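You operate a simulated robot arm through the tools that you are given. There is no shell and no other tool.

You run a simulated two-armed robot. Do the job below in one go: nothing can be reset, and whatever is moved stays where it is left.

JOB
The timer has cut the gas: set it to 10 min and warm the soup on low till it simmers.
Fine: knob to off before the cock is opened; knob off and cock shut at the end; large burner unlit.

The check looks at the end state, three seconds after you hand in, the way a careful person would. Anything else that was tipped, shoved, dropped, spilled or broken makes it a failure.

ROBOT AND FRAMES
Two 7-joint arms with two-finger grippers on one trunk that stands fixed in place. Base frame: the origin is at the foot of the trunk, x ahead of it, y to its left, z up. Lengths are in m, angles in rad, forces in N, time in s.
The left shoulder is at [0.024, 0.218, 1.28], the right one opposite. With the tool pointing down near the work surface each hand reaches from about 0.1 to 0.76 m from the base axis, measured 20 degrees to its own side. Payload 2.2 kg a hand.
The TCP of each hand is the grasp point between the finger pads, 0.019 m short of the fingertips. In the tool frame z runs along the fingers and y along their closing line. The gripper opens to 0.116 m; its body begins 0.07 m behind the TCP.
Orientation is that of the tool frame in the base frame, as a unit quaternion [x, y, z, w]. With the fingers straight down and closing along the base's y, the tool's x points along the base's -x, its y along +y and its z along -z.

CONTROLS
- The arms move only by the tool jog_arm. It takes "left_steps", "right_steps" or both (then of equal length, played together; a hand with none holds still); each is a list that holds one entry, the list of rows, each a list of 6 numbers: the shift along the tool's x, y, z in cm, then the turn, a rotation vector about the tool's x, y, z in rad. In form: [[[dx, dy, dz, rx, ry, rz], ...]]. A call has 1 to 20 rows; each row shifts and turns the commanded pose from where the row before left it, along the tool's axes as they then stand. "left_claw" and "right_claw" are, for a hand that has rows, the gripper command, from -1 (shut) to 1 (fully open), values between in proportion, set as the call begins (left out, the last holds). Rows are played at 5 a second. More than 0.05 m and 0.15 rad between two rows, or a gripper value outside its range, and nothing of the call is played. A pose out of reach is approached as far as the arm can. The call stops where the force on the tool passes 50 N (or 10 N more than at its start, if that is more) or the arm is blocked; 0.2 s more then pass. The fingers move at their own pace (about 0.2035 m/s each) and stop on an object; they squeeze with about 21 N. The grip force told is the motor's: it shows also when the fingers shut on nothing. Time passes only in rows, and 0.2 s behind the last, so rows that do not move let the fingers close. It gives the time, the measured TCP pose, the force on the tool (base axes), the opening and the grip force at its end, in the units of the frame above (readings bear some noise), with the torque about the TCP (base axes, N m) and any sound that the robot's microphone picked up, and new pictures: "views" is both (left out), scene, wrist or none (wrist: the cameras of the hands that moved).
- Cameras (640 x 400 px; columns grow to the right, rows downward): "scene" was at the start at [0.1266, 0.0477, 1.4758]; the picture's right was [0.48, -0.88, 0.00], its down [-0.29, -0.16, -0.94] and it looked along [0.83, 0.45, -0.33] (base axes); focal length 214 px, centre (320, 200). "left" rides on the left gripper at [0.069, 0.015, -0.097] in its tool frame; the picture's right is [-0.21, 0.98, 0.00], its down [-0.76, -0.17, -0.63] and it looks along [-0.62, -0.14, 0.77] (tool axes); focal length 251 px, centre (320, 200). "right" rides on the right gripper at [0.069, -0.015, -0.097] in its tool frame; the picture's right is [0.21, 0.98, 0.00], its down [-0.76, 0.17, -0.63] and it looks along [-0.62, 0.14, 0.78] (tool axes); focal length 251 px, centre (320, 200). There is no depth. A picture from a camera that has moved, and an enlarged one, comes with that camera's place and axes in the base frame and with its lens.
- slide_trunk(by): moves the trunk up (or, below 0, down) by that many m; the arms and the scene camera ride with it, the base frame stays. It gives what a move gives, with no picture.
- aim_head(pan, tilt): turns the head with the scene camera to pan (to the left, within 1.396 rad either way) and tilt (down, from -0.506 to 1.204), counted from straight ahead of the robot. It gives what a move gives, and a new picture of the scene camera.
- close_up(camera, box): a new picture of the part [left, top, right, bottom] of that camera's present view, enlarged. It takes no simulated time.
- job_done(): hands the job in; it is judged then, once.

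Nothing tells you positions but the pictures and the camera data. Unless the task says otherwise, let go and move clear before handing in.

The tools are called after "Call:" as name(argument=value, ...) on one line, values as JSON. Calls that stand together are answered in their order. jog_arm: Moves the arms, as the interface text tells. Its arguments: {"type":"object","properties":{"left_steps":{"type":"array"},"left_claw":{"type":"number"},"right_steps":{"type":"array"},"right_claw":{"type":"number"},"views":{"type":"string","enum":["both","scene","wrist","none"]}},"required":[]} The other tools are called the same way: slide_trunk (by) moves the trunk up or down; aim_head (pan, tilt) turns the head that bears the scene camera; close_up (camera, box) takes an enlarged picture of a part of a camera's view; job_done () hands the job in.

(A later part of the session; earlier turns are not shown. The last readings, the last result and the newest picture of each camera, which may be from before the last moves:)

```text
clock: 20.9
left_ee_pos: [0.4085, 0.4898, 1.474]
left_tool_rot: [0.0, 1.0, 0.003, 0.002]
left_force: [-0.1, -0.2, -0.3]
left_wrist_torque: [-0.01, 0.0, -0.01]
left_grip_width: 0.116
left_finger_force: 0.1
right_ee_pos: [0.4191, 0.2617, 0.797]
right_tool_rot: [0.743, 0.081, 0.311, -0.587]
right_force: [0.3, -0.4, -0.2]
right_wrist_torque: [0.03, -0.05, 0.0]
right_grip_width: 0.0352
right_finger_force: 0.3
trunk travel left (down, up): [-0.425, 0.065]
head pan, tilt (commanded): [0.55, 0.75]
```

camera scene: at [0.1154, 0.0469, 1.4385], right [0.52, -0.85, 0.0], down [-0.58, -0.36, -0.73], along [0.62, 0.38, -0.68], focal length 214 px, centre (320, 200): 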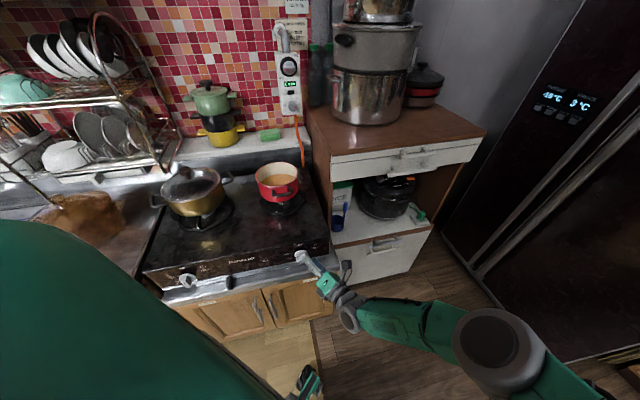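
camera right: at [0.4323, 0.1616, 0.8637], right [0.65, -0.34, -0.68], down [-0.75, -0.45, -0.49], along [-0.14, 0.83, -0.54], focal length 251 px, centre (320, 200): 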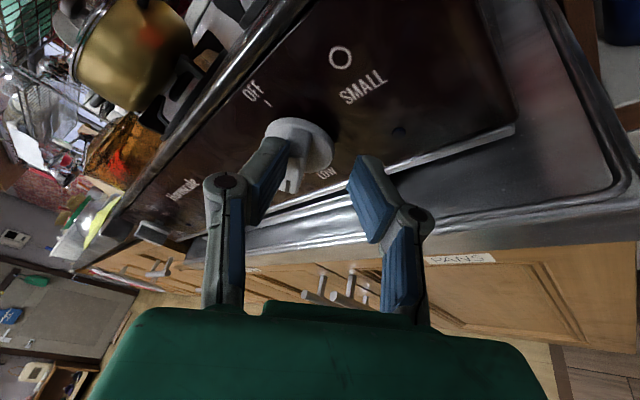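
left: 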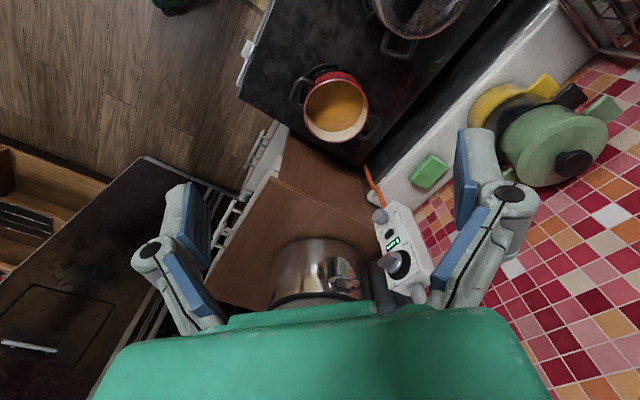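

The right arm is at its inward-reach limit at this shoulder height. Lowering the trunk should let the elbow bend more and swing further inward, so I'll back the right hand off 13 cm, and lower the trunk 0.2 m.

Call:
jog_arm(right_steps=[[[0, 0, -4.4, 0, 0, 0], [0, 0, -4.4, 0, 0, 0], [0, 0, -4.4, 0, 0, 0], [0, 0, 0, 0, 0, 0]]], views="wrist")

Call:
slide_trunk(by=-0.2)

Call:
aim_head(pan=0.5, tilt=0.7)

```text
clock: 21.9
left_ee_pos: [0.4092, 0.4909, 1.4761]
left_tool_rot: [0.0, 1.0, 0.003, 0.002]
left_force: [-0.3, 0.9, -0.5]
left_wrist_torque: [-0.01, -0.04, 0.0]
left_grip_width: 0.1162
left_finger_force: 0.0
right_ee_pos: [0.3587, 0.1499, 0.8153]
right_tool_rot: [0.74, 0.082, 0.302, -0.595]
right_force: [-0.3, 0.3, 0.5]
right_wrist_torque: [0.02, 0.01, 0.0]
right_grip_width: 0.0349
right_finger_force: 0.1
trunk travel left (down, up): [-0.425, 0.065]
head pan, tilt (commanded): [0.55, 0.75]
camera right: at [0.3735, 0.0485, 0.8756], right [0.64, -0.32, -0.69], down [-0.75, -0.46, -0.48], along [-0.16, 0.83, -0.53], focal length 251 px, centre (320, 200)
```

right: 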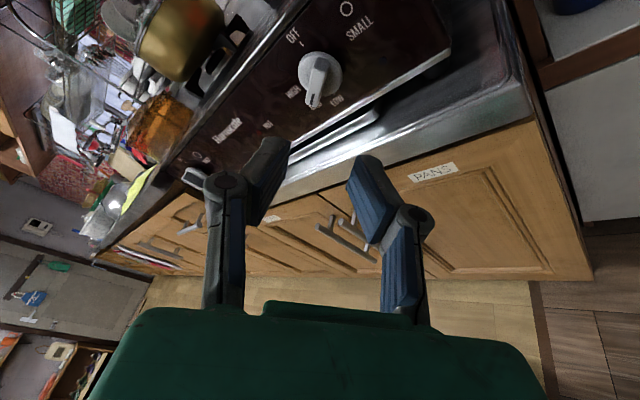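

```text
clock: 24.1
left_ee_pos: [0.4068, 0.4887, 1.2742]
left_tool_rot: [0.0, 1.0, 0.002, 0.002]
left_force: [0.1, -0.5, 0.2]
left_wrist_torque: [-0.02, -0.02, 0.02]
left_grip_width: 0.116
left_finger_force: 0.0
right_ee_pos: [0.3594, 0.1508, 0.6143]
right_tool_rot: [0.739, 0.082, 0.302, -0.597]
right_force: [-0.2, -0.3, 0.3]
right_wrist_torque: [0.0, 0.02, 0.02]
right_grip_width: 0.0349
right_finger_force: 0.0
trunk travel left (down, up): [-0.225, 0.265]
head pan, tilt (commanded): [0.55, 0.75]
```

```text
clock: 24.7
left_ee_pos: [0.4078, 0.4894, 1.2742]
left_tool_rot: [0.0, 1.0, 0.003, 0.002]
left_force: [0.4, -1.5, -0.5]
left_wrist_torque: [-0.01, -0.01, 0.02]
left_grip_width: 0.116
left_finger_force: 0.1
right_ee_pos: [0.3593, 0.1495, 0.6158]
right_tool_rot: [0.74, 0.082, 0.302, -0.595]
right_force: [0.1, -0.1, -0.6]
right_wrist_torque: [0.04, 0.01, 0.0]
right_grip_width: 0.0349
right_finger_force: 0.0
trunk travel left (down, up): [-0.225, 0.265]
head pan, tilt (commanded): [0.499, 0.7]
camera scene: at [0.1189, 0.044, 1.2427], right [0.48, -0.88, 0.0], down [-0.57, -0.31, -0.76], along [0.67, 0.36, -0.65], focal length 214 px, centre (320, 200)
```

scene: 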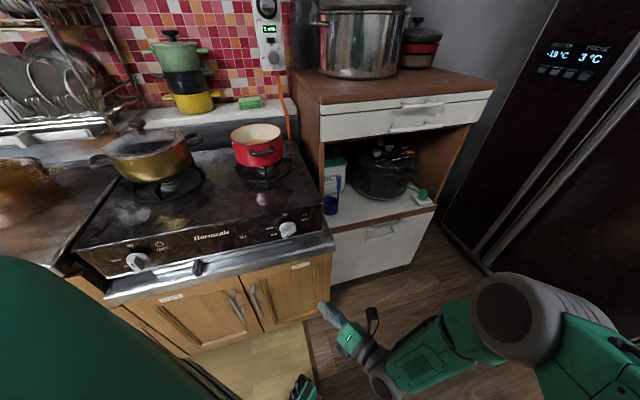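

The trunk is 0.2 m lower and the right hand hangs clear of the cabinet doors. I raise it straight up to knob height, then step forward to the pre-grasp point.

Call:
jog_arm(right_steps=[[[2.65, -4.03, -0.53, 0, 0, 0], [2.65, -4.03, -0.53, 0, 0, 0], [2.65, -4.03, -0.53, 0, 0, 0], [2.65, -4.03, -0.53, 0, 0, 0], [0, -0.41, 3.15, 0, 0, 0], [0, -0.41, 3.15, 0, 0, 0], [0, 0, 0, 0, 0, 0]]], right_claw=-0.4)

```text
clock: 26.3
left_ee_pos: [0.4065, 0.4888, 1.2741]
left_tool_rot: [0.0, 1.0, 0.002, 0.003]
left_force: [0.1, -0.5, -0.4]
left_wrist_torque: [0.0, -0.01, -0.01]
left_grip_width: 0.116
left_finger_force: 0.1
right_ee_pos: [0.3764, 0.2117, 0.8094]
right_tool_rot: [0.739, 0.083, 0.301, -0.597]
right_force: [0.4, 0.0, 0.4]
right_wrist_torque: [0.02, 0.02, -0.03]
right_grip_width: 0.0348
right_finger_force: 0.1
trunk travel left (down, up): [-0.225, 0.265]
head pan, tilt (commanded): [0.499, 0.7]
camera scene: at [0.1189, 0.0445, 1.2427], right [0.48, -0.88, 0.0], down [-0.57, -0.31, -0.76], along [0.67, 0.36, -0.65], focal length 214 px, centre (320, 200)
camera right: at [0.391, 0.1101, 0.87], right [0.64, -0.32, -0.7], down [-0.75, -0.46, -0.48], along [-0.16, 0.83, -0.53], focal length 251 px, centre (320, 200)
```

scene: 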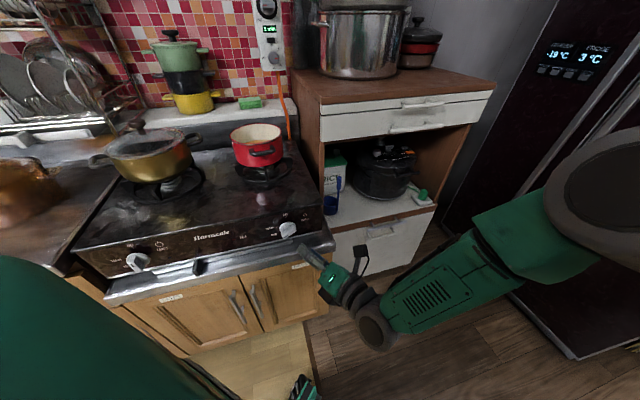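
right: 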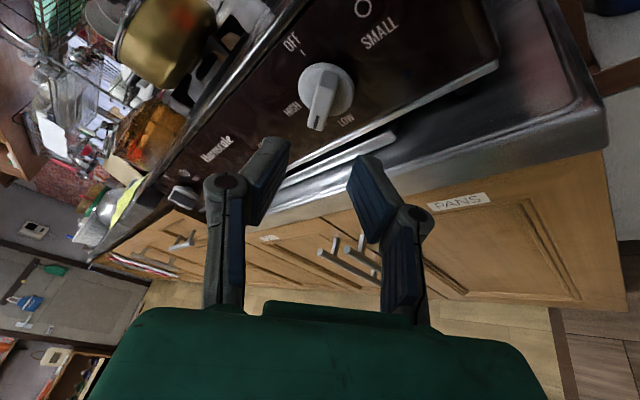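

Now the hand reached exactly the commanded pre-grasp and the knob bar is centred between the fingers. I advance 7 cm and check.

Call:
jog_arm(right_steps=[[[0, 0, 2.4, 0, 0, 0], [0, 0, 2.3, 0, 0, 0], [0, 0, 2.3, 0, 0, 0], [0, 0, 0, 0, 0, 0]]], right_claw=-0.4, views="wrist")

Call:
close_up(camera="right", box=[220, 60, 420, 220])

Call:
close_up(camera="scene", box=[250, 200, 350, 280])

```text
clock: 27.3
left_ee_pos: [0.4089, 0.4885, 1.2746]
left_tool_rot: [0.0, 1.0, 0.002, 0.003]
left_force: [1.0, 0.4, 0.5]
left_wrist_torque: [0.01, -0.03, 0.02]
left_grip_width: 0.1159
left_finger_force: 0.0
right_ee_pos: [0.398, 0.2781, 0.8018]
right_tool_rot: [0.74, 0.082, 0.302, -0.596]
right_force: [-0.1, -1.4, 0.3]
right_wrist_torque: [0.01, 0.0, -0.01]
right_grip_width: 0.0345
right_finger_force: 0.1
trunk travel left (down, up): [-0.225, 0.265]
head pan, tilt (commanded): [0.499, 0.7]
camera right: at [0.4139, 0.1747, 0.8627], right [0.64, -0.32, -0.7], down [-0.75, -0.46, -0.48], along [-0.16, 0.83, -0.53], focal length 251 px, centre (320, 200)
```

right: 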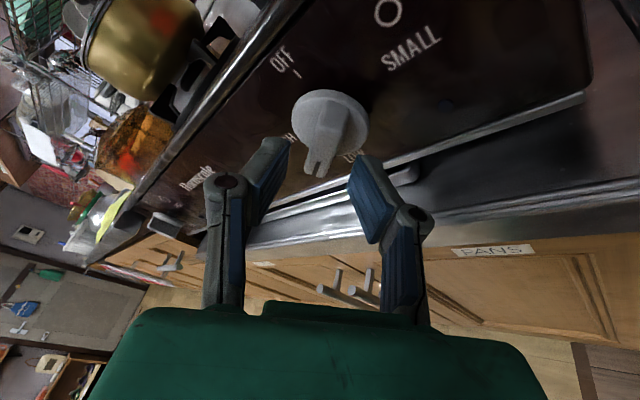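

```text
2.50 times, centred on (320, 140) of right
camera zoom: at [0.4139, 0.1747, 0.8627], right [0.64, -0.32, -0.7], down [-0.75, -0.46, -0.48], along [-0.16, 0.83, -0.53], focal length 629 px, centre (320, 350)
```

zoom: 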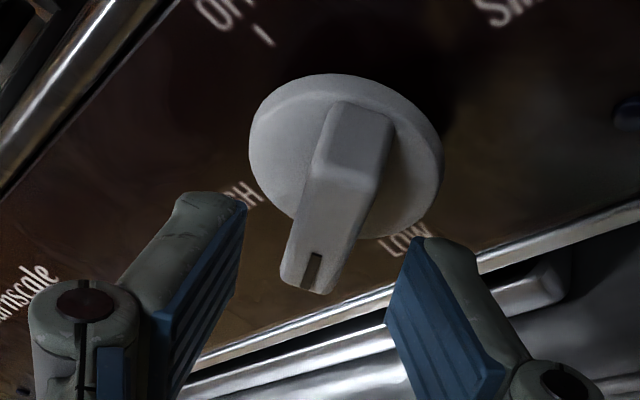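

```text
5.00 times, centred on (300, 240) of scene
camera zoom: at [0.119, 0.0447, 1.2427], right [0.48, -0.88, 0.0], down [-0.57, -0.31, -0.76], along [0.67, 0.36, -0.65], focal length 1072 px, centre (420, 0)
```

zoom: 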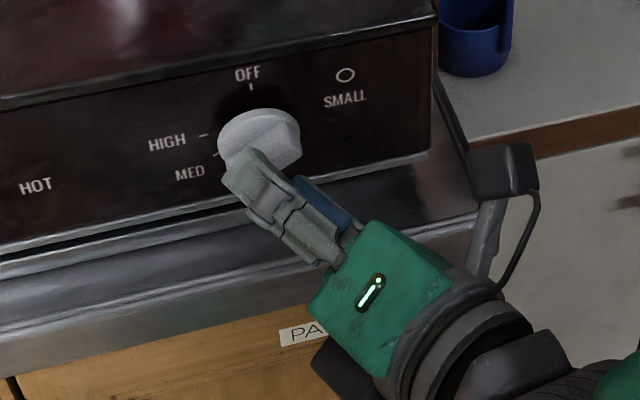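

The bar sits between the fingertips. I advance another 2 cm in small steps, watching the contact force.

Call:
jog_arm(right_steps=[[[0, 0.1, 0.7, 0, 0, 0], [0, 0, 0.7, 0, 0, 0], [0, 0, 0.6, 0, 0, 0], [0, 0, 0, 0, 0, 0]]], right_claw=-0.4, views="none")

Call:
close_up(camera="right", box=[220, 60, 420, 220])

Call:
close_up(camera="scene", box=[250, 200, 350, 280])

```text
clock: 28.3
left_ee_pos: [0.408, 0.4885, 1.274]
left_tool_rot: [0.0, 1.0, 0.003, 0.003]
left_force: [-0.8, -0.2, -0.4]
left_wrist_torque: [0.0, 0.01, -0.02]
left_grip_width: 0.116
left_finger_force: 0.1
right_ee_pos: [0.4089, 0.2942, 0.7992]
right_tool_rot: [0.74, 0.083, 0.302, -0.595]
right_force: [-1.5, -3.9, -1.3]
right_wrist_torque: [-0.09, 0.06, -0.11]
right_grip_width: 0.0357
right_finger_force: 0.5
trunk travel left (down, up): [-0.225, 0.265]
head pan, tilt (commanded): [0.499, 0.7]
```

```text
2.50 times, centred on (320, 140) of right
camera zoom: at [0.4227, 0.1929, 0.859], right [0.64, -0.32, -0.7], down [-0.75, -0.46, -0.48], along [-0.16, 0.83, -0.53], focal length 629 px, centre (320, 350)
```

zoom: 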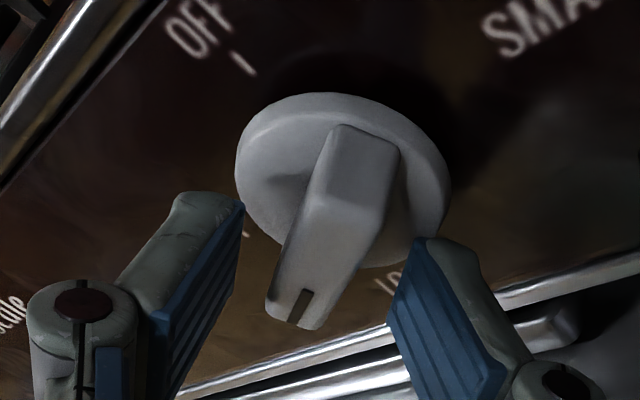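

```text
5.00 times, centred on (300, 240) of scene
camera zoom: at [0.119, 0.0435, 1.2427], right [0.48, -0.88, 0.0], down [-0.57, -0.31, -0.76], along [0.67, 0.36, -0.65], focal length 1072 px, centre (420, 0)
```

zoom: 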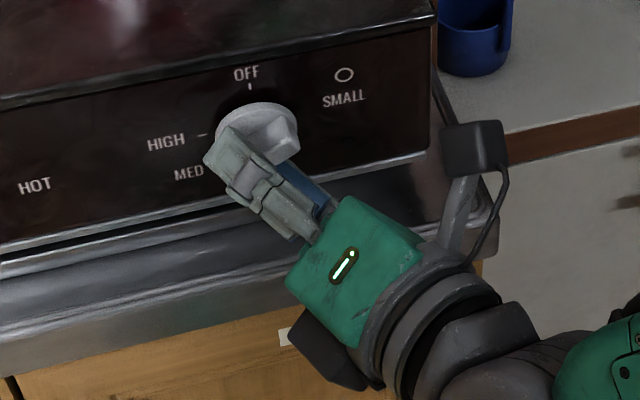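

The fingertips are lightly touching the knob's disc with the bar between them. I close the gripper on the bar.

Call:
jog_arm(right_steps=[[[0, 0, -0.2, 0, 0, 0], [0, 0, 0, 0, 0, 0], [0, 0, 0, 0, 0, 0]]], right_claw=-1, views="none")

Call:
close_up(camera="right", box=[220, 60, 420, 220])

Call:
close_up(camera="scene", box=[250, 200, 350, 280])

```text
clock: 29.1
left_ee_pos: [0.4074, 0.4894, 1.2744]
left_tool_rot: [0.001, 1.0, 0.003, 0.004]
left_force: [-0.1, 0.4, -0.2]
left_wrist_torque: [0.02, 0.0, 0.01]
left_grip_width: 0.1161
left_finger_force: 0.2
right_ee_pos: [0.4061, 0.2952, 0.7984]
right_tool_rot: [0.74, 0.084, 0.301, -0.595]
right_force: [-7.8, 5.1, -4.8]
right_wrist_torque: [0.12, -0.21, -0.44]
right_grip_width: 0.0147
right_finger_force: 40.5
trunk travel left (down, up): [-0.225, 0.265]
head pan, tilt (commanded): [0.499, 0.7]
```

```text
2.50 times, centred on (320, 140) of right
camera zoom: at [0.421, 0.1921, 0.859], right [0.64, -0.32, -0.7], down [-0.75, -0.46, -0.48], along [-0.16, 0.83, -0.53], focal length 629 px, centre (320, 350)
```

zoom: 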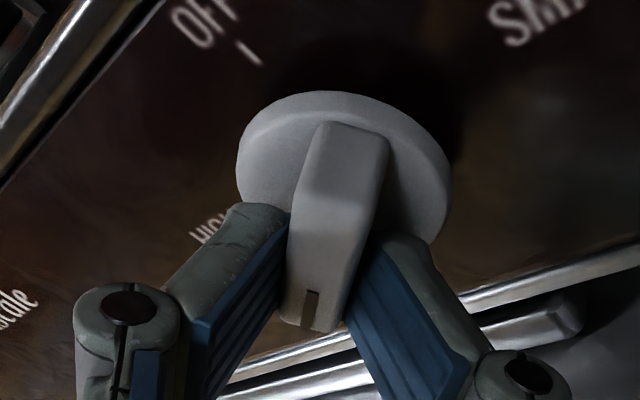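

```text
5.00 times, centred on (300, 240) of scene
camera zoom: at [0.1184, 0.0467, 1.2426], right [0.48, -0.88, 0.0], down [-0.57, -0.31, -0.76], along [0.67, 0.36, -0.65], focal length 1072 px, centre (420, 0)
```

zoom: 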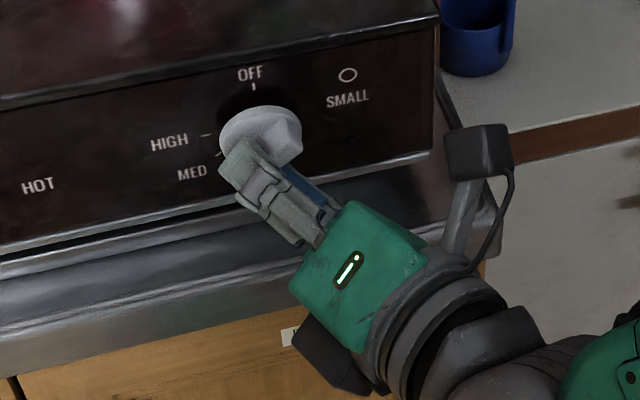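

The bar is firmly gripped (14.7 mm wide), but a full turn is cleanest with the tool exactly on the knob axis. With the trunk lower that may now be reachable, so I release, back off and test the straight-on pose.

Call:
jog_arm(right_steps=[[[0, 0, 0, 0, 0, 0], [0, 0, 0, 0, 0, 0], [0, 0, -4.0, 0, 0, 0], [0, 0, -4.0, 0, 0, 0], [0, 0, 0, -0.0471, 0.1375, 0.0099], [0, 0, 0, -0.0471, 0.1375, 0.0099], [0, 0, 0, -0.0471, 0.1375, 0.0099], [-1.0, -0.65, 0, 0, 0, 0], [-1.0, -0.65, 0, 0, 0, 0], [0, 0, 0, 0, 0, 0]]], right_claw=-0.4)

```text
clock: 31.3
left_ee_pos: [0.4079, 0.4888, 1.2753]
left_tool_rot: [0.0, 1.0, 0.003, 0.002]
left_force: [0.5, -1.1, 0.0]
left_wrist_torque: [-0.04, 0.0, 0.0]
left_grip_width: 0.1161
left_finger_force: 0.1
right_ee_pos: [0.3647, 0.2339, 0.8062]
right_tool_rot: [0.703, -0.073, 0.443, -0.552]
right_force: [-0.2, 0.2, 0.6]
right_wrist_torque: [0.0, 0.03, 0.0]
right_grip_width: 0.0348
right_finger_force: 0.1
trunk travel left (down, up): [-0.225, 0.265]
head pan, tilt (commanded): [0.499, 0.7]
camera scene: at [0.1189, 0.0446, 1.2427], right [0.48, -0.88, 0.0], down [-0.57, -0.31, -0.76], along [0.67, 0.36, -0.65], focal length 214 px, centre (320, 200)
camera right: at [0.3317, 0.1304, 0.8564], right [0.5, -0.5, -0.7], down [-0.83, -0.06, -0.55], along [0.23, 0.86, -0.45], focal length 251 px, centre (320, 200)
```

scene: 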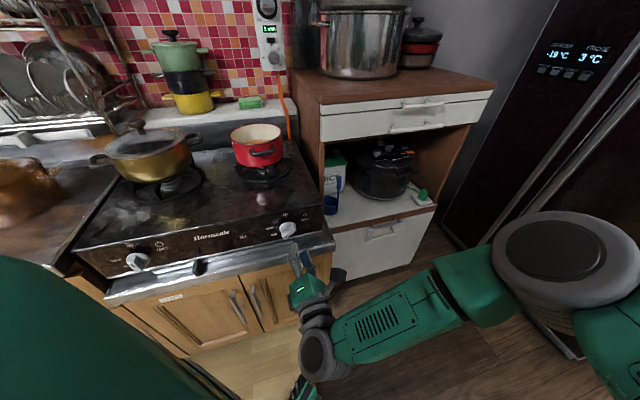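
right: 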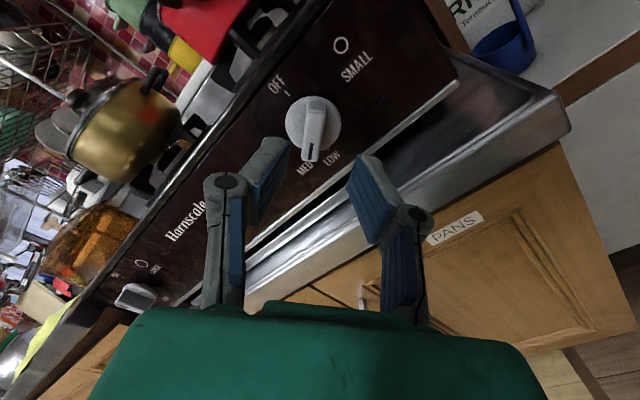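

The straight-on pose is reachable now, with the tool square to the panel. I zoom in to measure the knob axis relative to the tool axis.

Call:
close_up(camera="right", box=[240, 60, 400, 200])

```text
2.86 times, centred on (320, 130) of right
camera zoom: at [0.3317, 0.1304, 0.8564], right [0.5, -0.5, -0.7], down [-0.83, -0.06, -0.55], along [0.23, 0.86, -0.45], focal length 718 px, centre (320, 400)
```

zoom: 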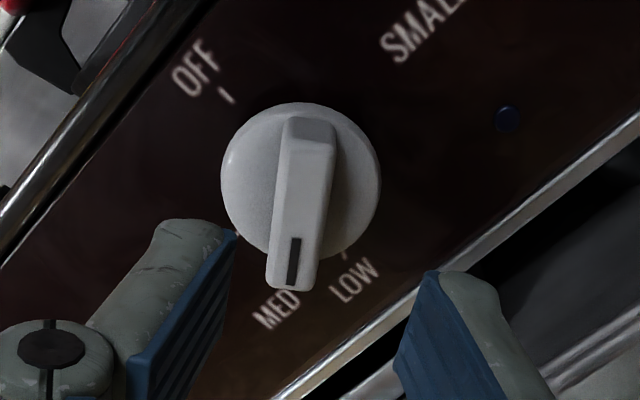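

The knob axis is about 7 mm and 4 mm off the tool axis; I correct that and advance 6.6 cm straight onto the bar.

Call:
jog_arm(right_steps=[[[-0.67, -0.43, 0, 0, 0, -0.05], [0, 0, 2.2, 0, 0, 0], [0, 0, 2.2, 0, 0, 0], [0, 0, 2.2, 0, 0, 0], [0, 0, 0, 0, 0, 0]]], right_claw=-0.4, views="none")

Call:
close_up(camera="right", box=[220, 60, 420, 220])

```text
clock: 32.5
left_ee_pos: [0.4077, 0.4893, 1.2748]
left_tool_rot: [0.0, 1.0, 0.003, 0.002]
left_force: [-0.3, -0.5, -0.2]
left_wrist_torque: [0.01, 0.04, -0.03]
left_grip_width: 0.1162
left_finger_force: 0.1
right_ee_pos: [0.4168, 0.2716, 0.8073]
right_tool_rot: [0.705, -0.057, 0.454, -0.542]
right_force: [0.5, 0.6, 0.2]
right_wrist_torque: [0.01, -0.01, -0.02]
right_grip_width: 0.0348
right_finger_force: 0.0
right hand out of reach, approached as far as the arm can: row 1, 2, 3, 4
trunk travel left (down, up): [-0.225, 0.265]
head pan, tilt (commanded): [0.499, 0.7]
```

```text
2.50 times, centred on (320, 140) of right
camera zoom: at [0.3823, 0.1694, 0.86], right [0.53, -0.52, -0.67], down [-0.81, -0.09, -0.57], along [0.24, 0.85, -0.47], focal length 629 px, centre (320, 350)
```

zoom: 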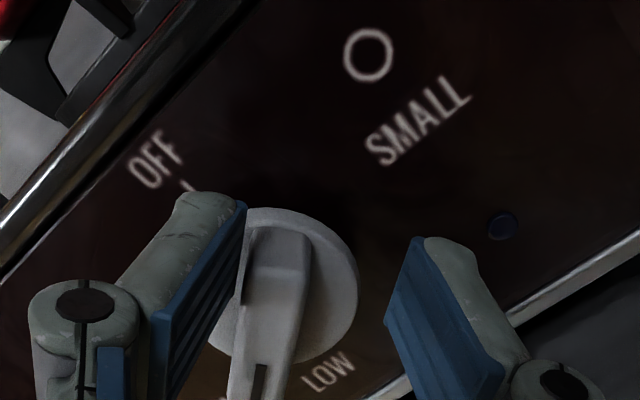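

At full advance the straight-on pose is still 1.8 cm short inward. Backing off and lowering the trunk another 0.12 m should gain that reach; the left hand stays well above the pots.

Call:
jog_arm(right_steps=[[[0, 0, -4.5, 0, 0, 0], [0, 0, -4.5, 0, 0, 0], [0, 0, -3.0, 0, 0, 0], [0, 0, 0, 0, 0, 0]]], views="none")

Call:
slide_trunk(by=-0.12)

```text
clock: 33.5
left_ee_pos: [0.4087, 0.4893, 1.2747]
left_tool_rot: [0.0, 1.0, 0.003, 0.002]
left_force: [-0.4, 0.2, 0.1]
left_wrist_torque: [0.04, 0.0, -0.01]
left_grip_width: 0.1159
left_finger_force: 0.1
right_ee_pos: [0.3324, 0.1849, 0.8086]
right_tool_rot: [0.705, -0.056, 0.457, -0.54]
right_force: [0.4, -0.3, -0.1]
right_wrist_torque: [0.03, -0.01, -0.01]
right_grip_width: 0.035
right_finger_force: 0.1
trunk travel left (down, up): [-0.225, 0.265]
head pan, tilt (commanded): [0.499, 0.7]
```

```text
clock: 35.0
left_ee_pos: [0.4065, 0.4886, 1.1544]
left_tool_rot: [0.0, 1.0, 0.003, 0.004]
left_force: [0.9, 0.5, -0.1]
left_wrist_torque: [-0.03, 0.01, 0.0]
left_grip_width: 0.116
left_finger_force: 0.0
right_ee_pos: [0.3326, 0.1846, 0.6875]
right_tool_rot: [0.704, -0.056, 0.456, -0.541]
right_force: [-0.4, -0.2, -0.2]
right_wrist_torque: [-0.02, -0.05, 0.0]
right_grip_width: 0.0347
right_finger_force: 0.0
trunk travel left (down, up): [-0.105, 0.385]
head pan, tilt (commanded): [0.499, 0.7]
```

Trunk is now 0.32 m down. I raise the right hand back to knob height, centre it on the knob axis and step forward.

Call:
jog_arm(right_steps=[[[2.3, -3.21, 0, 0, 0, 0], [2.3, -3.21, 0, 0, 0, 0], [2.3, -3.21, 0, 0, 0, 0], [-0.81, -0.58, 2.7, 0, 0, 0], [-0.81, -0.58, 2.7, 0, 0, 0], [0, 0, 0, 0, 0, 0]]], right_claw=-0.4)

Call:
close_up(camera="right", box=[240, 60, 400, 200])

```text
clock: 36.4
left_ee_pos: [0.4078, 0.4883, 1.1539]
left_tool_rot: [0.0, 1.0, 0.002, 0.003]
left_force: [-0.5, 0.0, 0.4]
left_wrist_torque: [0.01, -0.01, -0.02]
left_grip_width: 0.1161
left_finger_force: 0.0
right_ee_pos: [0.3564, 0.2398, 0.8064]
right_tool_rot: [0.705, -0.056, 0.457, -0.54]
right_force: [0.4, 0.3, 0.0]
right_wrist_torque: [0.02, 0.01, 0.04]
right_grip_width: 0.0346
right_finger_force: 0.0
trunk travel left (down, up): [-0.105, 0.385]
head pan, tilt (commanded): [0.499, 0.7]
camera scene: at [0.1183, 0.0444, 1.1227], right [0.48, -0.88, 0.0], down [-0.57, -0.31, -0.76], along [0.67, 0.36, -0.65], focal length 214 px, centre (320, 200)
camera right: at [0.3221, 0.1383, 0.859], right [0.53, -0.52, -0.67], down [-0.81, -0.08, -0.58], along [0.25, 0.85, -0.47], focal length 251 px, centre (320, 200)
```

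scene: 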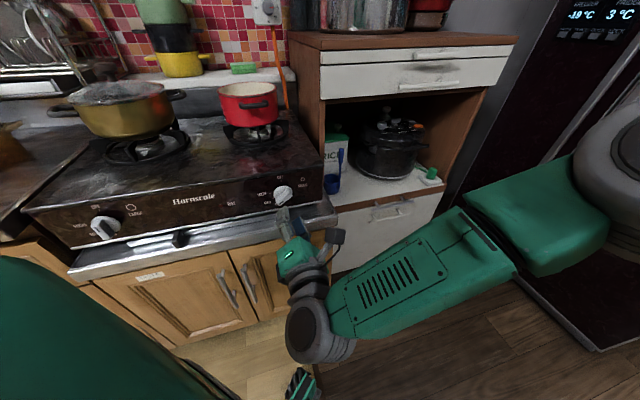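
right: 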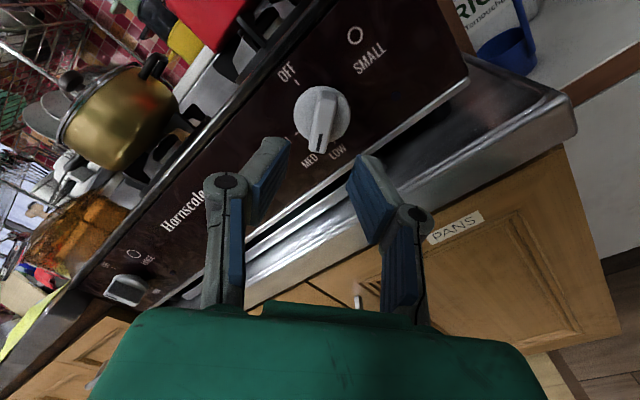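

```text
2.86 times, centred on (320, 130) of right
camera zoom: at [0.3221, 0.1383, 0.859], right [0.53, -0.52, -0.67], down [-0.81, -0.08, -0.58], along [0.25, 0.85, -0.47], focal length 718 px, centre (320, 400)
```

zoom: 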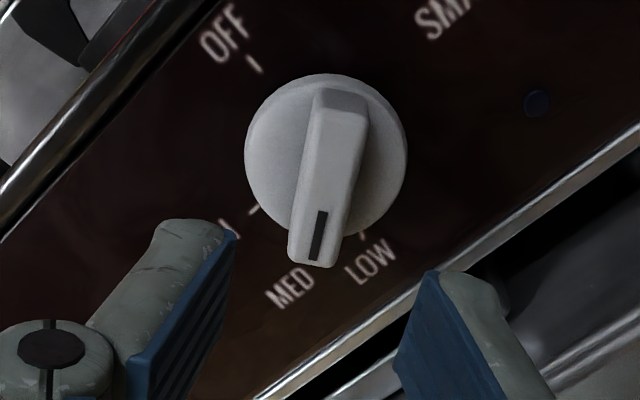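

The knob axis is now within 2 mm of the tool axis. I advance 7 cm onto the bar.

Call:
jog_arm(right_steps=[[[0.17, 0.11, 2.2, 0, 0, 0], [0, 0, 2.2, 0, 0, 0], [0, 0, 2.2, 0, 0, 0], [0, 0, 0.4, 0, 0, 0], [0, 0, 0, 0, 0, 0]]], right_claw=-0.4, views="none")

Call:
close_up(camera="right", box=[220, 60, 420, 220])

```text
clock: 37.6
left_ee_pos: [0.407, 0.4891, 1.1548]
left_tool_rot: [0.001, 1.0, 0.003, 0.002]
left_force: [0.5, -0.5, 0.3]
left_wrist_torque: [0.0, 0.02, -0.04]
left_grip_width: 0.1158
left_finger_force: 0.0
right_ee_pos: [0.412, 0.277, 0.8064]
right_tool_rot: [0.705, -0.055, 0.455, -0.541]
right_force: [0.3, -0.7, -0.3]
right_wrist_torque: [0.0, -0.02, 0.01]
right_grip_width: 0.0348
right_finger_force: 0.0
right hand out of reach, approached as far as the arm can: row 2, 3
trunk travel left (down, up): [-0.105, 0.385]
head pan, tilt (commanded): [0.499, 0.7]
```

```text
2.50 times, centred on (320, 140) of right
camera zoom: at [0.3778, 0.176, 0.8595], right [0.53, -0.52, -0.67], down [-0.81, -0.09, -0.58], along [0.24, 0.85, -0.47], focal length 629 px, centre (320, 350)
```

zoom: 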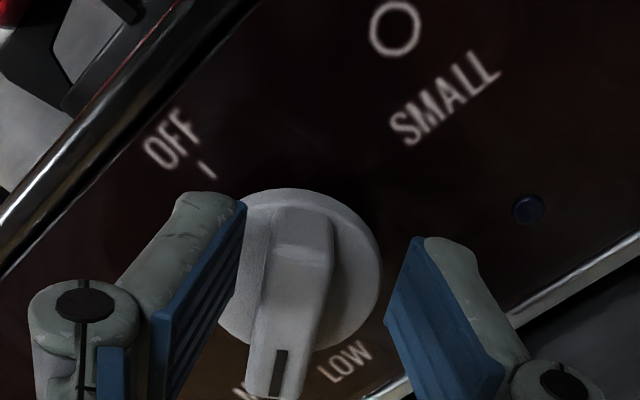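

Only 1 cm short now. A slight 10° tilt from the right should cover it: I back off 2.4 cm, tilt, and advance again.

Call:
jog_arm(right_steps=[[[0, 0, -2.4, 0, 0, 0], [0, 0, 0, 0.0507, -0.0709, 0], [0, 0, 0, 0.0507, -0.0709, 0], [-0.2, -0.15, 1.5, 0, 0, 0], [0, 0, 1.5, 0, 0, 0], [0, 0, 0, 0, 0, 0]]], right_claw=-0.4, views="none")

Call:
close_up(camera="right", box=[220, 60, 420, 220])

```text
clock: 39.0
left_ee_pos: [0.4078, 0.4899, 1.1551]
left_tool_rot: [-0.001, 1.0, 0.003, 0.002]
left_force: [0.5, 0.5, -0.1]
left_wrist_torque: [0.01, 0.02, 0.01]
left_grip_width: 0.1161
left_finger_force: 0.0
right_ee_pos: [0.41, 0.2862, 0.807]
right_tool_rot: [0.707, 0.006, 0.408, -0.578]
right_force: [0.9, -0.6, -0.1]
right_wrist_torque: [0.04, 0.02, -0.05]
right_grip_width: 0.0345
right_finger_force: 0.0
trunk travel left (down, up): [-0.105, 0.385]
head pan, tilt (commanded): [0.499, 0.7]
```

```text
2.50 times, centred on (320, 140) of right
camera zoom: at [0.3938, 0.1795, 0.8595], right [0.61, -0.42, -0.67], down [-0.79, -0.22, -0.58], along [0.09, 0.88, -0.47], focal length 629 px, centre (320, 350)
```

zoom: 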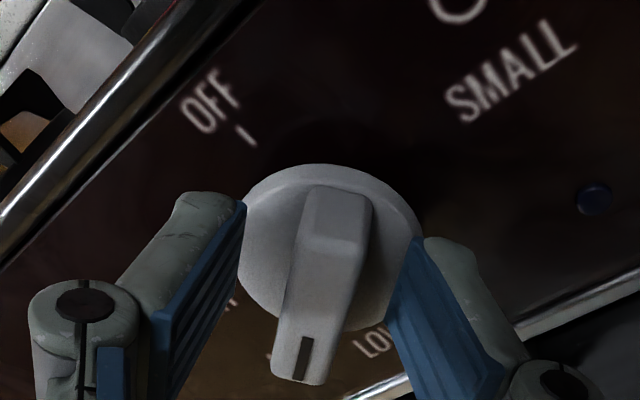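

Now fully reached: the bar is centred between the fingers with the tool nearly square. I close the gripper.

Call:
jog_arm(right_steps=[[[0, 0, 0, 0, 0, 0], [0, 0, 0, 0, 0, 0], [0, 0, 0, 0, 0, 0]]], right_claw=-1, views="none")

Call:
close_up(camera="right", box=[220, 60, 420, 220])

```text
clock: 39.8
left_ee_pos: [0.4083, 0.4891, 1.1545]
left_tool_rot: [0.0, 1.0, 0.003, 0.003]
left_force: [0.1, 0.1, 0.0]
left_wrist_torque: [0.05, -0.04, 0.02]
left_grip_width: 0.116
left_finger_force: 0.1
right_ee_pos: [0.41, 0.2853, 0.806]
right_tool_rot: [0.707, 0.007, 0.408, -0.578]
right_force: [2.8, -1.0, -3.7]
right_wrist_torque: [-0.06, 0.01, -0.11]
right_grip_width: 0.0146
right_finger_force: 40.4
trunk travel left (down, up): [-0.105, 0.385]
head pan, tilt (commanded): [0.499, 0.7]
```

```text
2.50 times, centred on (320, 140) of right
camera zoom: at [0.3942, 0.1793, 0.8589], right [0.61, -0.42, -0.67], down [-0.79, -0.22, -0.58], along [0.09, 0.88, -0.47], focal length 629 px, centre (320, 350)
```

zoom: 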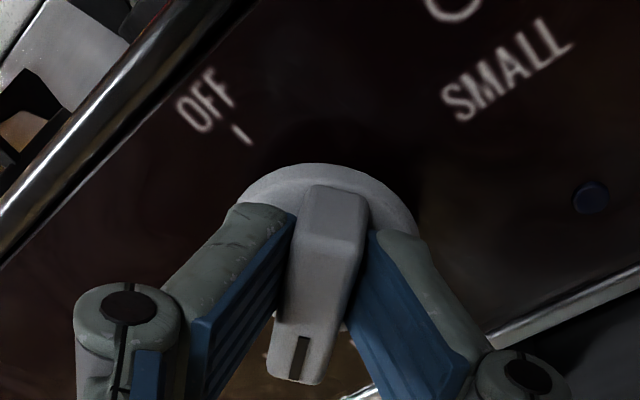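

Gripped cleanly with little side force. I start turning clockwise toward OFF, half a radian first, watching torque and position.

Call:
jog_arm(right_steps=[[[0, 0, 0, 0, 0, 0.1], [0, 0, 0, 0, 0, 0.1], [0, 0, 0, 0, 0, 0.1], [0, 0, 0, 0, 0, 0.1], [0, 0, 0, 0, 0, 0.1], [0, 0, 0, 0, 0, 0]]], right_claw=-1, views="none")

Call:
close_up(camera="right", box=[220, 60, 420, 220])

```text
clock: 41.2
left_ee_pos: [0.4094, 0.4907, 1.1536]
left_tool_rot: [-0.001, 1.0, 0.003, 0.002]
left_force: [-0.1, 0.3, 0.0]
left_wrist_torque: [0.01, 0.01, 0.01]
left_grip_width: 0.1157
left_finger_force: 0.0
right_ee_pos: [0.4115, 0.2847, 0.802]
right_tool_rot: [0.689, -0.171, 0.251, -0.658]
right_force: [7.3, -6.4, -34.9]
right_wrist_torque: [-0.61, 0.1, -0.19]
right_grip_width: 0.0144
right_finger_force: 40.8
trunk travel left (down, up): [-0.105, 0.385]
head pan, tilt (commanded): [0.499, 0.7]
```

```text
2.50 times, centred on (320, 140) of right
camera zoom: at [0.4113, 0.1676, 0.8277], right [0.27, -0.2, -0.94], down [-0.96, -0.1, -0.25], along [-0.05, 0.97, -0.22], focal length 629 px, centre (320, 350)
```

zoom: 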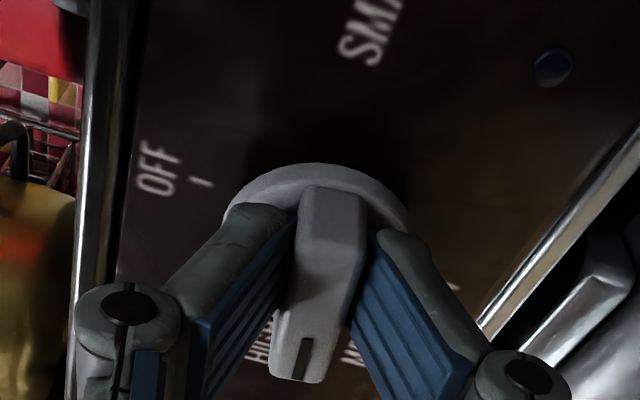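

The knob turns with the hand, but the force shows its true axis is about 1 cm left of my grip centre (near u=0.080, z=0.801). I open, recentre on that axis, and grip again.

Call:
jog_arm(right_steps=[[[0, 0, 0, 0, 0, 0], [-0.4, 0.2, 0, 0, 0, 0], [-0.4, 0.2, 0, 0, 0, 0], [0, 0, 0, 0, 0, 0]]], right_claw=-0.4, views="none")

Call:
close_up(camera="right", box=[220, 60, 420, 220])

```text
clock: 42.2
left_ee_pos: [0.4074, 0.4888, 1.1538]
left_tool_rot: [-0.001, 1.0, 0.003, 0.003]
left_force: [-0.4, -0.8, -0.6]
left_wrist_torque: [0.0, 0.05, 0.01]
left_grip_width: 0.116
left_finger_force: 0.0
right_ee_pos: [0.4021, 0.2891, 0.8036]
right_tool_rot: [0.686, -0.169, 0.252, -0.662]
right_force: [0.2, -0.4, 0.6]
right_wrist_torque: [0.02, -0.01, 0.02]
right_grip_width: 0.0349
right_finger_force: 0.1
trunk travel left (down, up): [-0.105, 0.385]
head pan, tilt (commanded): [0.499, 0.7]
```

```text
2.50 times, centred on (320, 140) of right
camera zoom: at [0.4033, 0.1727, 0.8269], right [0.27, -0.19, -0.94], down [-0.96, -0.1, -0.26], along [-0.05, 0.98, -0.21], focal length 629 px, centre (320, 350)
```

zoom: 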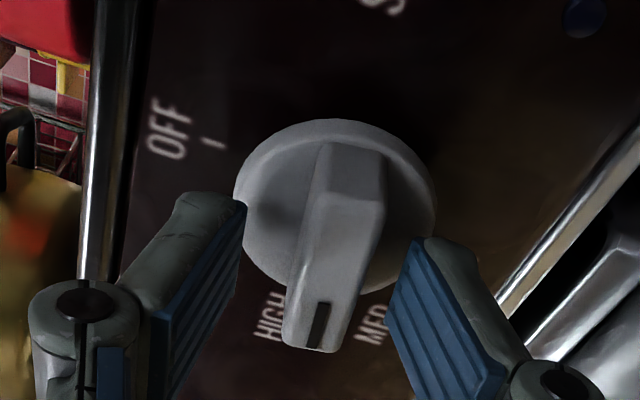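

Centred on u now; a further 3 mm down, then close and continue clockwise.

Call:
jog_arm(right_steps=[[[0, 0.3, 0.2, 0, 0, 0], [0, 0, 0, 0, 0, 0]]], right_claw=-0.4, views="none")

Call:
jog_arm(right_steps=[[[0, 0, 0, 0, 0, 0], [0, 0, 0, 0, 0, 0], [0, 0, 0, 0, 0, 0], [0, 0, 0, 0, 0, 0.1], [0, 0, 0, 0, 0, 0.1], [0, 0, 0, 0, 0, 0.1], [0, 0, 0, 0, 0, 0.1], [0, 0, 0, 0, 0, 0]]], right_claw=-1, views="none")

Call:
close_up(camera="right", box=[220, 60, 420, 220])

```text
clock: 42.8
left_ee_pos: [0.4067, 0.4896, 1.1539]
left_tool_rot: [0.0, 1.0, 0.003, 0.003]
left_force: [-0.3, 0.2, -0.7]
left_wrist_torque: [0.0, 0.0, -0.01]
left_grip_width: 0.1161
left_finger_force: 0.0
right_ee_pos: [0.4047, 0.2919, 0.7996]
right_tool_rot: [0.686, -0.17, 0.251, -0.661]
right_force: [-0.1, 0.0, -0.1]
right_wrist_torque: [0.0, 0.01, -0.02]
right_grip_width: 0.0347
right_finger_force: 0.0
trunk travel left (down, up): [-0.105, 0.385]
head pan, tilt (commanded): [0.499, 0.7]
```

```text
clock: 44.6
left_ee_pos: [0.4071, 0.4886, 1.155]
left_tool_rot: [0.0, 1.0, 0.003, 0.004]
left_force: [0.4, 0.4, -0.7]
left_wrist_torque: [0.01, 0.0, 0.02]
left_grip_width: 0.116
left_finger_force: 0.1
right_ee_pos: [0.405, 0.2912, 0.8028]
right_tool_rot: [-0.638, 0.301, -0.116, 0.699]
right_force: [-0.7, 9.0, 26.5]
right_wrist_torque: [0.45, -0.53, 0.94]
right_grip_width: 0.0148
right_finger_force: 40.3
trunk travel left (down, up): [-0.105, 0.385]
head pan, tilt (commanded): [0.499, 0.7]
```

```text
2.50 times, centred on (320, 140) of right
camera zoom: at [0.4074, 0.1718, 0.7979], right [-0.05, 0.04, -1.0], down [-1.0, -0.08, 0.04], along [-0.08, 1.0, 0.04], focal length 629 px, centre (320, 350)
```

zoom: 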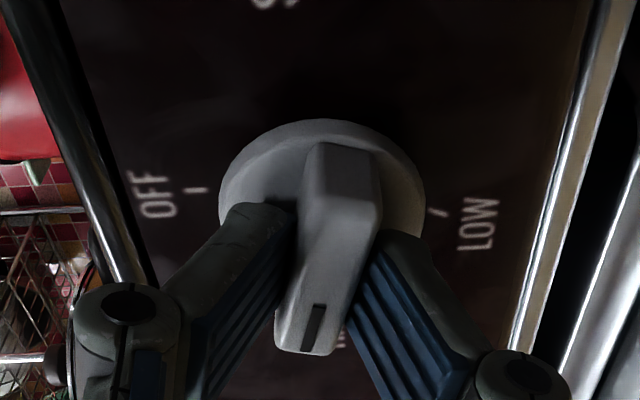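

The pointer is now a little past HIGH toward OFF (about 77°). The force suggests the axis is about 3 mm higher, so I shift up while continuing clockwise.

Call:
jog_arm(right_steps=[[[-0.08, -0.29, 0, 0, 0, 0], [0, 0, 0, 0, 0, 0.1], [0, 0, 0, 0, 0, 0.1], [0, 0, 0, 0, 0, 0.1], [0, 0, 0, 0, 0, 0.1], [0, 0, 0, 0, 0, 0]]], right_claw=-1, views="none")

Call:
close_up(camera="right", box=[220, 60, 420, 220])

Call:
close_up(camera="scene", box=[230, 160, 350, 260])

```text
clock: 46.0
left_ee_pos: [0.4074, 0.4886, 1.1555]
left_tool_rot: [0.0, 1.0, 0.003, 0.004]
left_force: [0.1, -0.1, 0.8]
left_wrist_torque: [0.01, -0.01, -0.01]
left_grip_width: 0.116
left_finger_force: 0.0
right_ee_pos: [0.4058, 0.2909, 0.8031]
right_tool_rot: [-0.566, 0.424, 0.025, 0.707]
right_force: [-1.2, 0.7, 6.9]
right_wrist_torque: [0.38, -0.4, 0.5]
right_grip_width: 0.0145
right_finger_force: 41.0
trunk travel left (down, up): [-0.105, 0.385]
head pan, tilt (commanded): [0.499, 0.7]
```

```text
2.50 times, centred on (320, 140) of right
camera zoom: at [0.4021, 0.1756, 0.7723], right [-0.37, 0.25, -0.9], down [-0.93, -0.12, 0.35], along [-0.02, 0.96, 0.28], focal length 629 px, centre (320, 350)
```

zoom: 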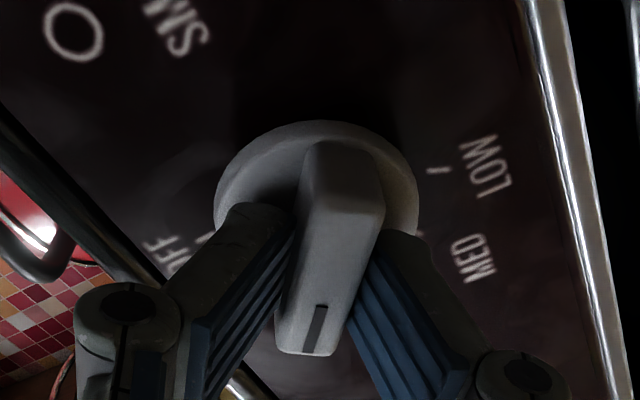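

```text
4.00 times, centred on (290, 210) of scene
camera zoom: at [0.1178, 0.0439, 1.1228], right [0.48, -0.88, 0.0], down [-0.57, -0.31, -0.76], along [0.67, 0.36, -0.65], focal length 858 px, centre (440, 160)
```

zoom: 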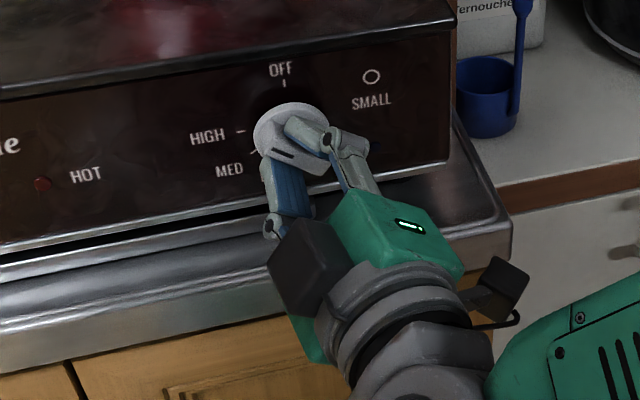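

Forces have dropped and the pointer is at about 53°. The centre is good, so I keep turning clockwise.

Call:
jog_arm(right_steps=[[[0, 0, 0, 0, 0, 0.1], [0, 0, 0, 0, 0, 0.1], [0, 0, 0, 0, 0, 0.1], [0, 0, 0, 0, 0, 0.1], [0, 0, 0, 0, 0, 0.1], [0, 0, 0, 0, 0, 0]]], right_claw=-1, views="none")

Call:
close_up(camera="right", box=[220, 60, 420, 220])

Call:
close_up(camera="scene", box=[230, 160, 350, 260])

```text
clock: 47.4
left_ee_pos: [0.4076, 0.4899, 1.156]
left_tool_rot: [0.001, 1.0, 0.004, 0.002]
left_force: [-0.2, -0.8, 0.6]
left_wrist_torque: [0.0, -0.01, -0.05]
left_grip_width: 0.1156
left_finger_force: 0.0
right_ee_pos: [0.4069, 0.2905, 0.8044]
right_tool_rot: [-0.443, 0.551, 0.2, 0.678]
right_force: [4.0, -4.9, 5.3]
right_wrist_torque: [0.47, -0.42, 0.05]
right_grip_width: 0.0149
right_finger_force: 40.7
trunk travel left (down, up): [-0.105, 0.385]
head pan, tilt (commanded): [0.499, 0.7]
```

```text
2.50 times, centred on (320, 140) of right
camera zoom: at [0.384, 0.188, 0.7463], right [-0.67, 0.47, -0.57], down [-0.72, -0.27, 0.64], along [0.15, 0.84, 0.52], focal length 629 px, centre (320, 350)
```

zoom: 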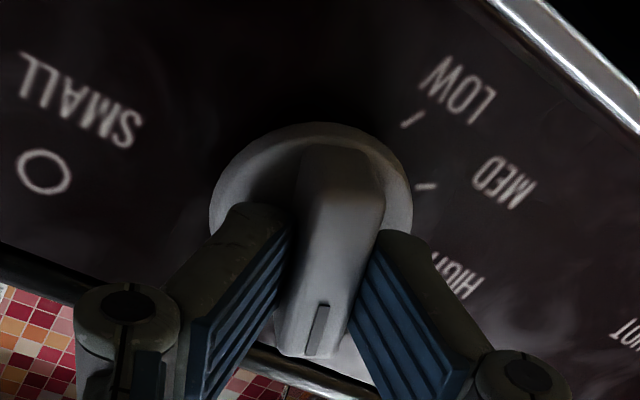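

```text
4.00 times, centred on (290, 210) of scene
camera zoom: at [0.1185, 0.043, 1.1228], right [0.48, -0.88, 0.0], down [-0.57, -0.31, -0.76], along [0.67, 0.37, -0.65], focal length 858 px, centre (440, 160)
```

zoom: 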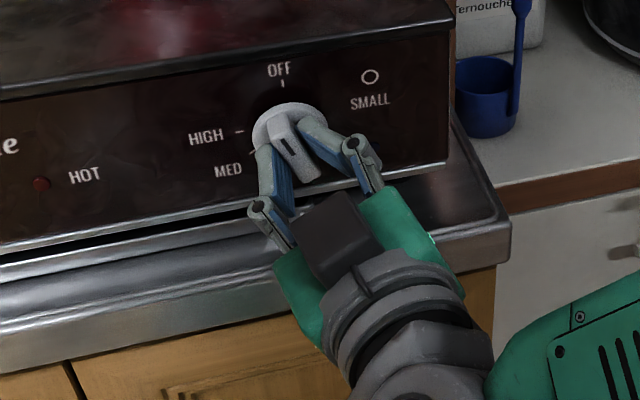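

About 24° to go to OFF. I continue clockwise with the forces low.

Call:
jog_arm(right_steps=[[[0, 0, 0, 0, 0, 0.1], [0, 0, 0, 0, 0, 0.1], [0, 0, 0, 0, 0, 0.1], [0, 0, 0, 0, 0, 0.08], [0, 0, 0, 0, 0, 0]]], right_claw=-1, views="none")

Call:
close_up(camera="right", box=[220, 60, 420, 220])

Call:
close_up(camera="scene", box=[230, 160, 350, 260])

```text
clock: 48.6
left_ee_pos: [0.4087, 0.4884, 1.1553]
left_tool_rot: [0.0, 1.0, 0.004, 0.003]
left_force: [-0.2, 0.0, 0.1]
left_wrist_torque: [-0.02, -0.02, 0.0]
left_grip_width: 0.116
left_finger_force: 0.0
right_ee_pos: [0.4058, 0.2883, 0.8032]
right_tool_rot: [-0.33, 0.625, 0.323, 0.63]
right_force: [12.3, -8.5, 9.2]
right_wrist_torque: [0.33, -0.34, -0.36]
right_grip_width: 0.015
right_finger_force: 40.0
trunk travel left (down, up): [-0.105, 0.385]
head pan, tilt (commanded): [0.499, 0.7]
```

```text
2.50 times, centred on (320, 140) of right
camera zoom: at [0.3641, 0.2011, 0.7353], right [-0.8, 0.56, -0.23], down [-0.51, -0.42, 0.75], along [0.33, 0.72, 0.62], focal length 629 px, centre (320, 350)
```

zoom: 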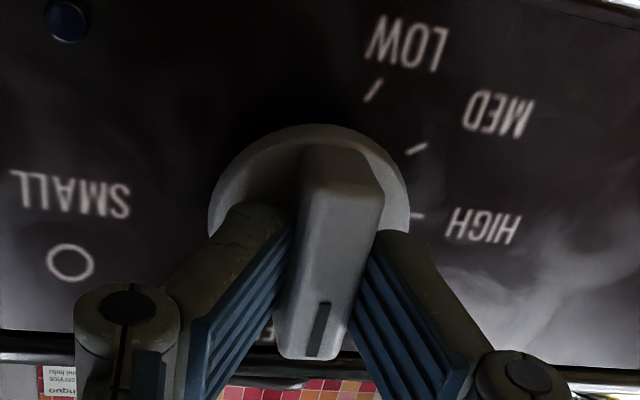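

```text
4.00 times, centred on (290, 210) of scene
camera zoom: at [0.1193, 0.0412, 1.1229], right [0.48, -0.88, 0.0], down [-0.57, -0.31, -0.76], along [0.67, 0.37, -0.65], focal length 858 px, centre (440, 160)
```

zoom: 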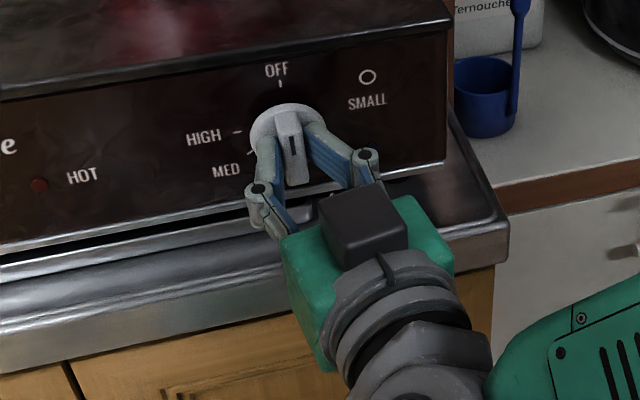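

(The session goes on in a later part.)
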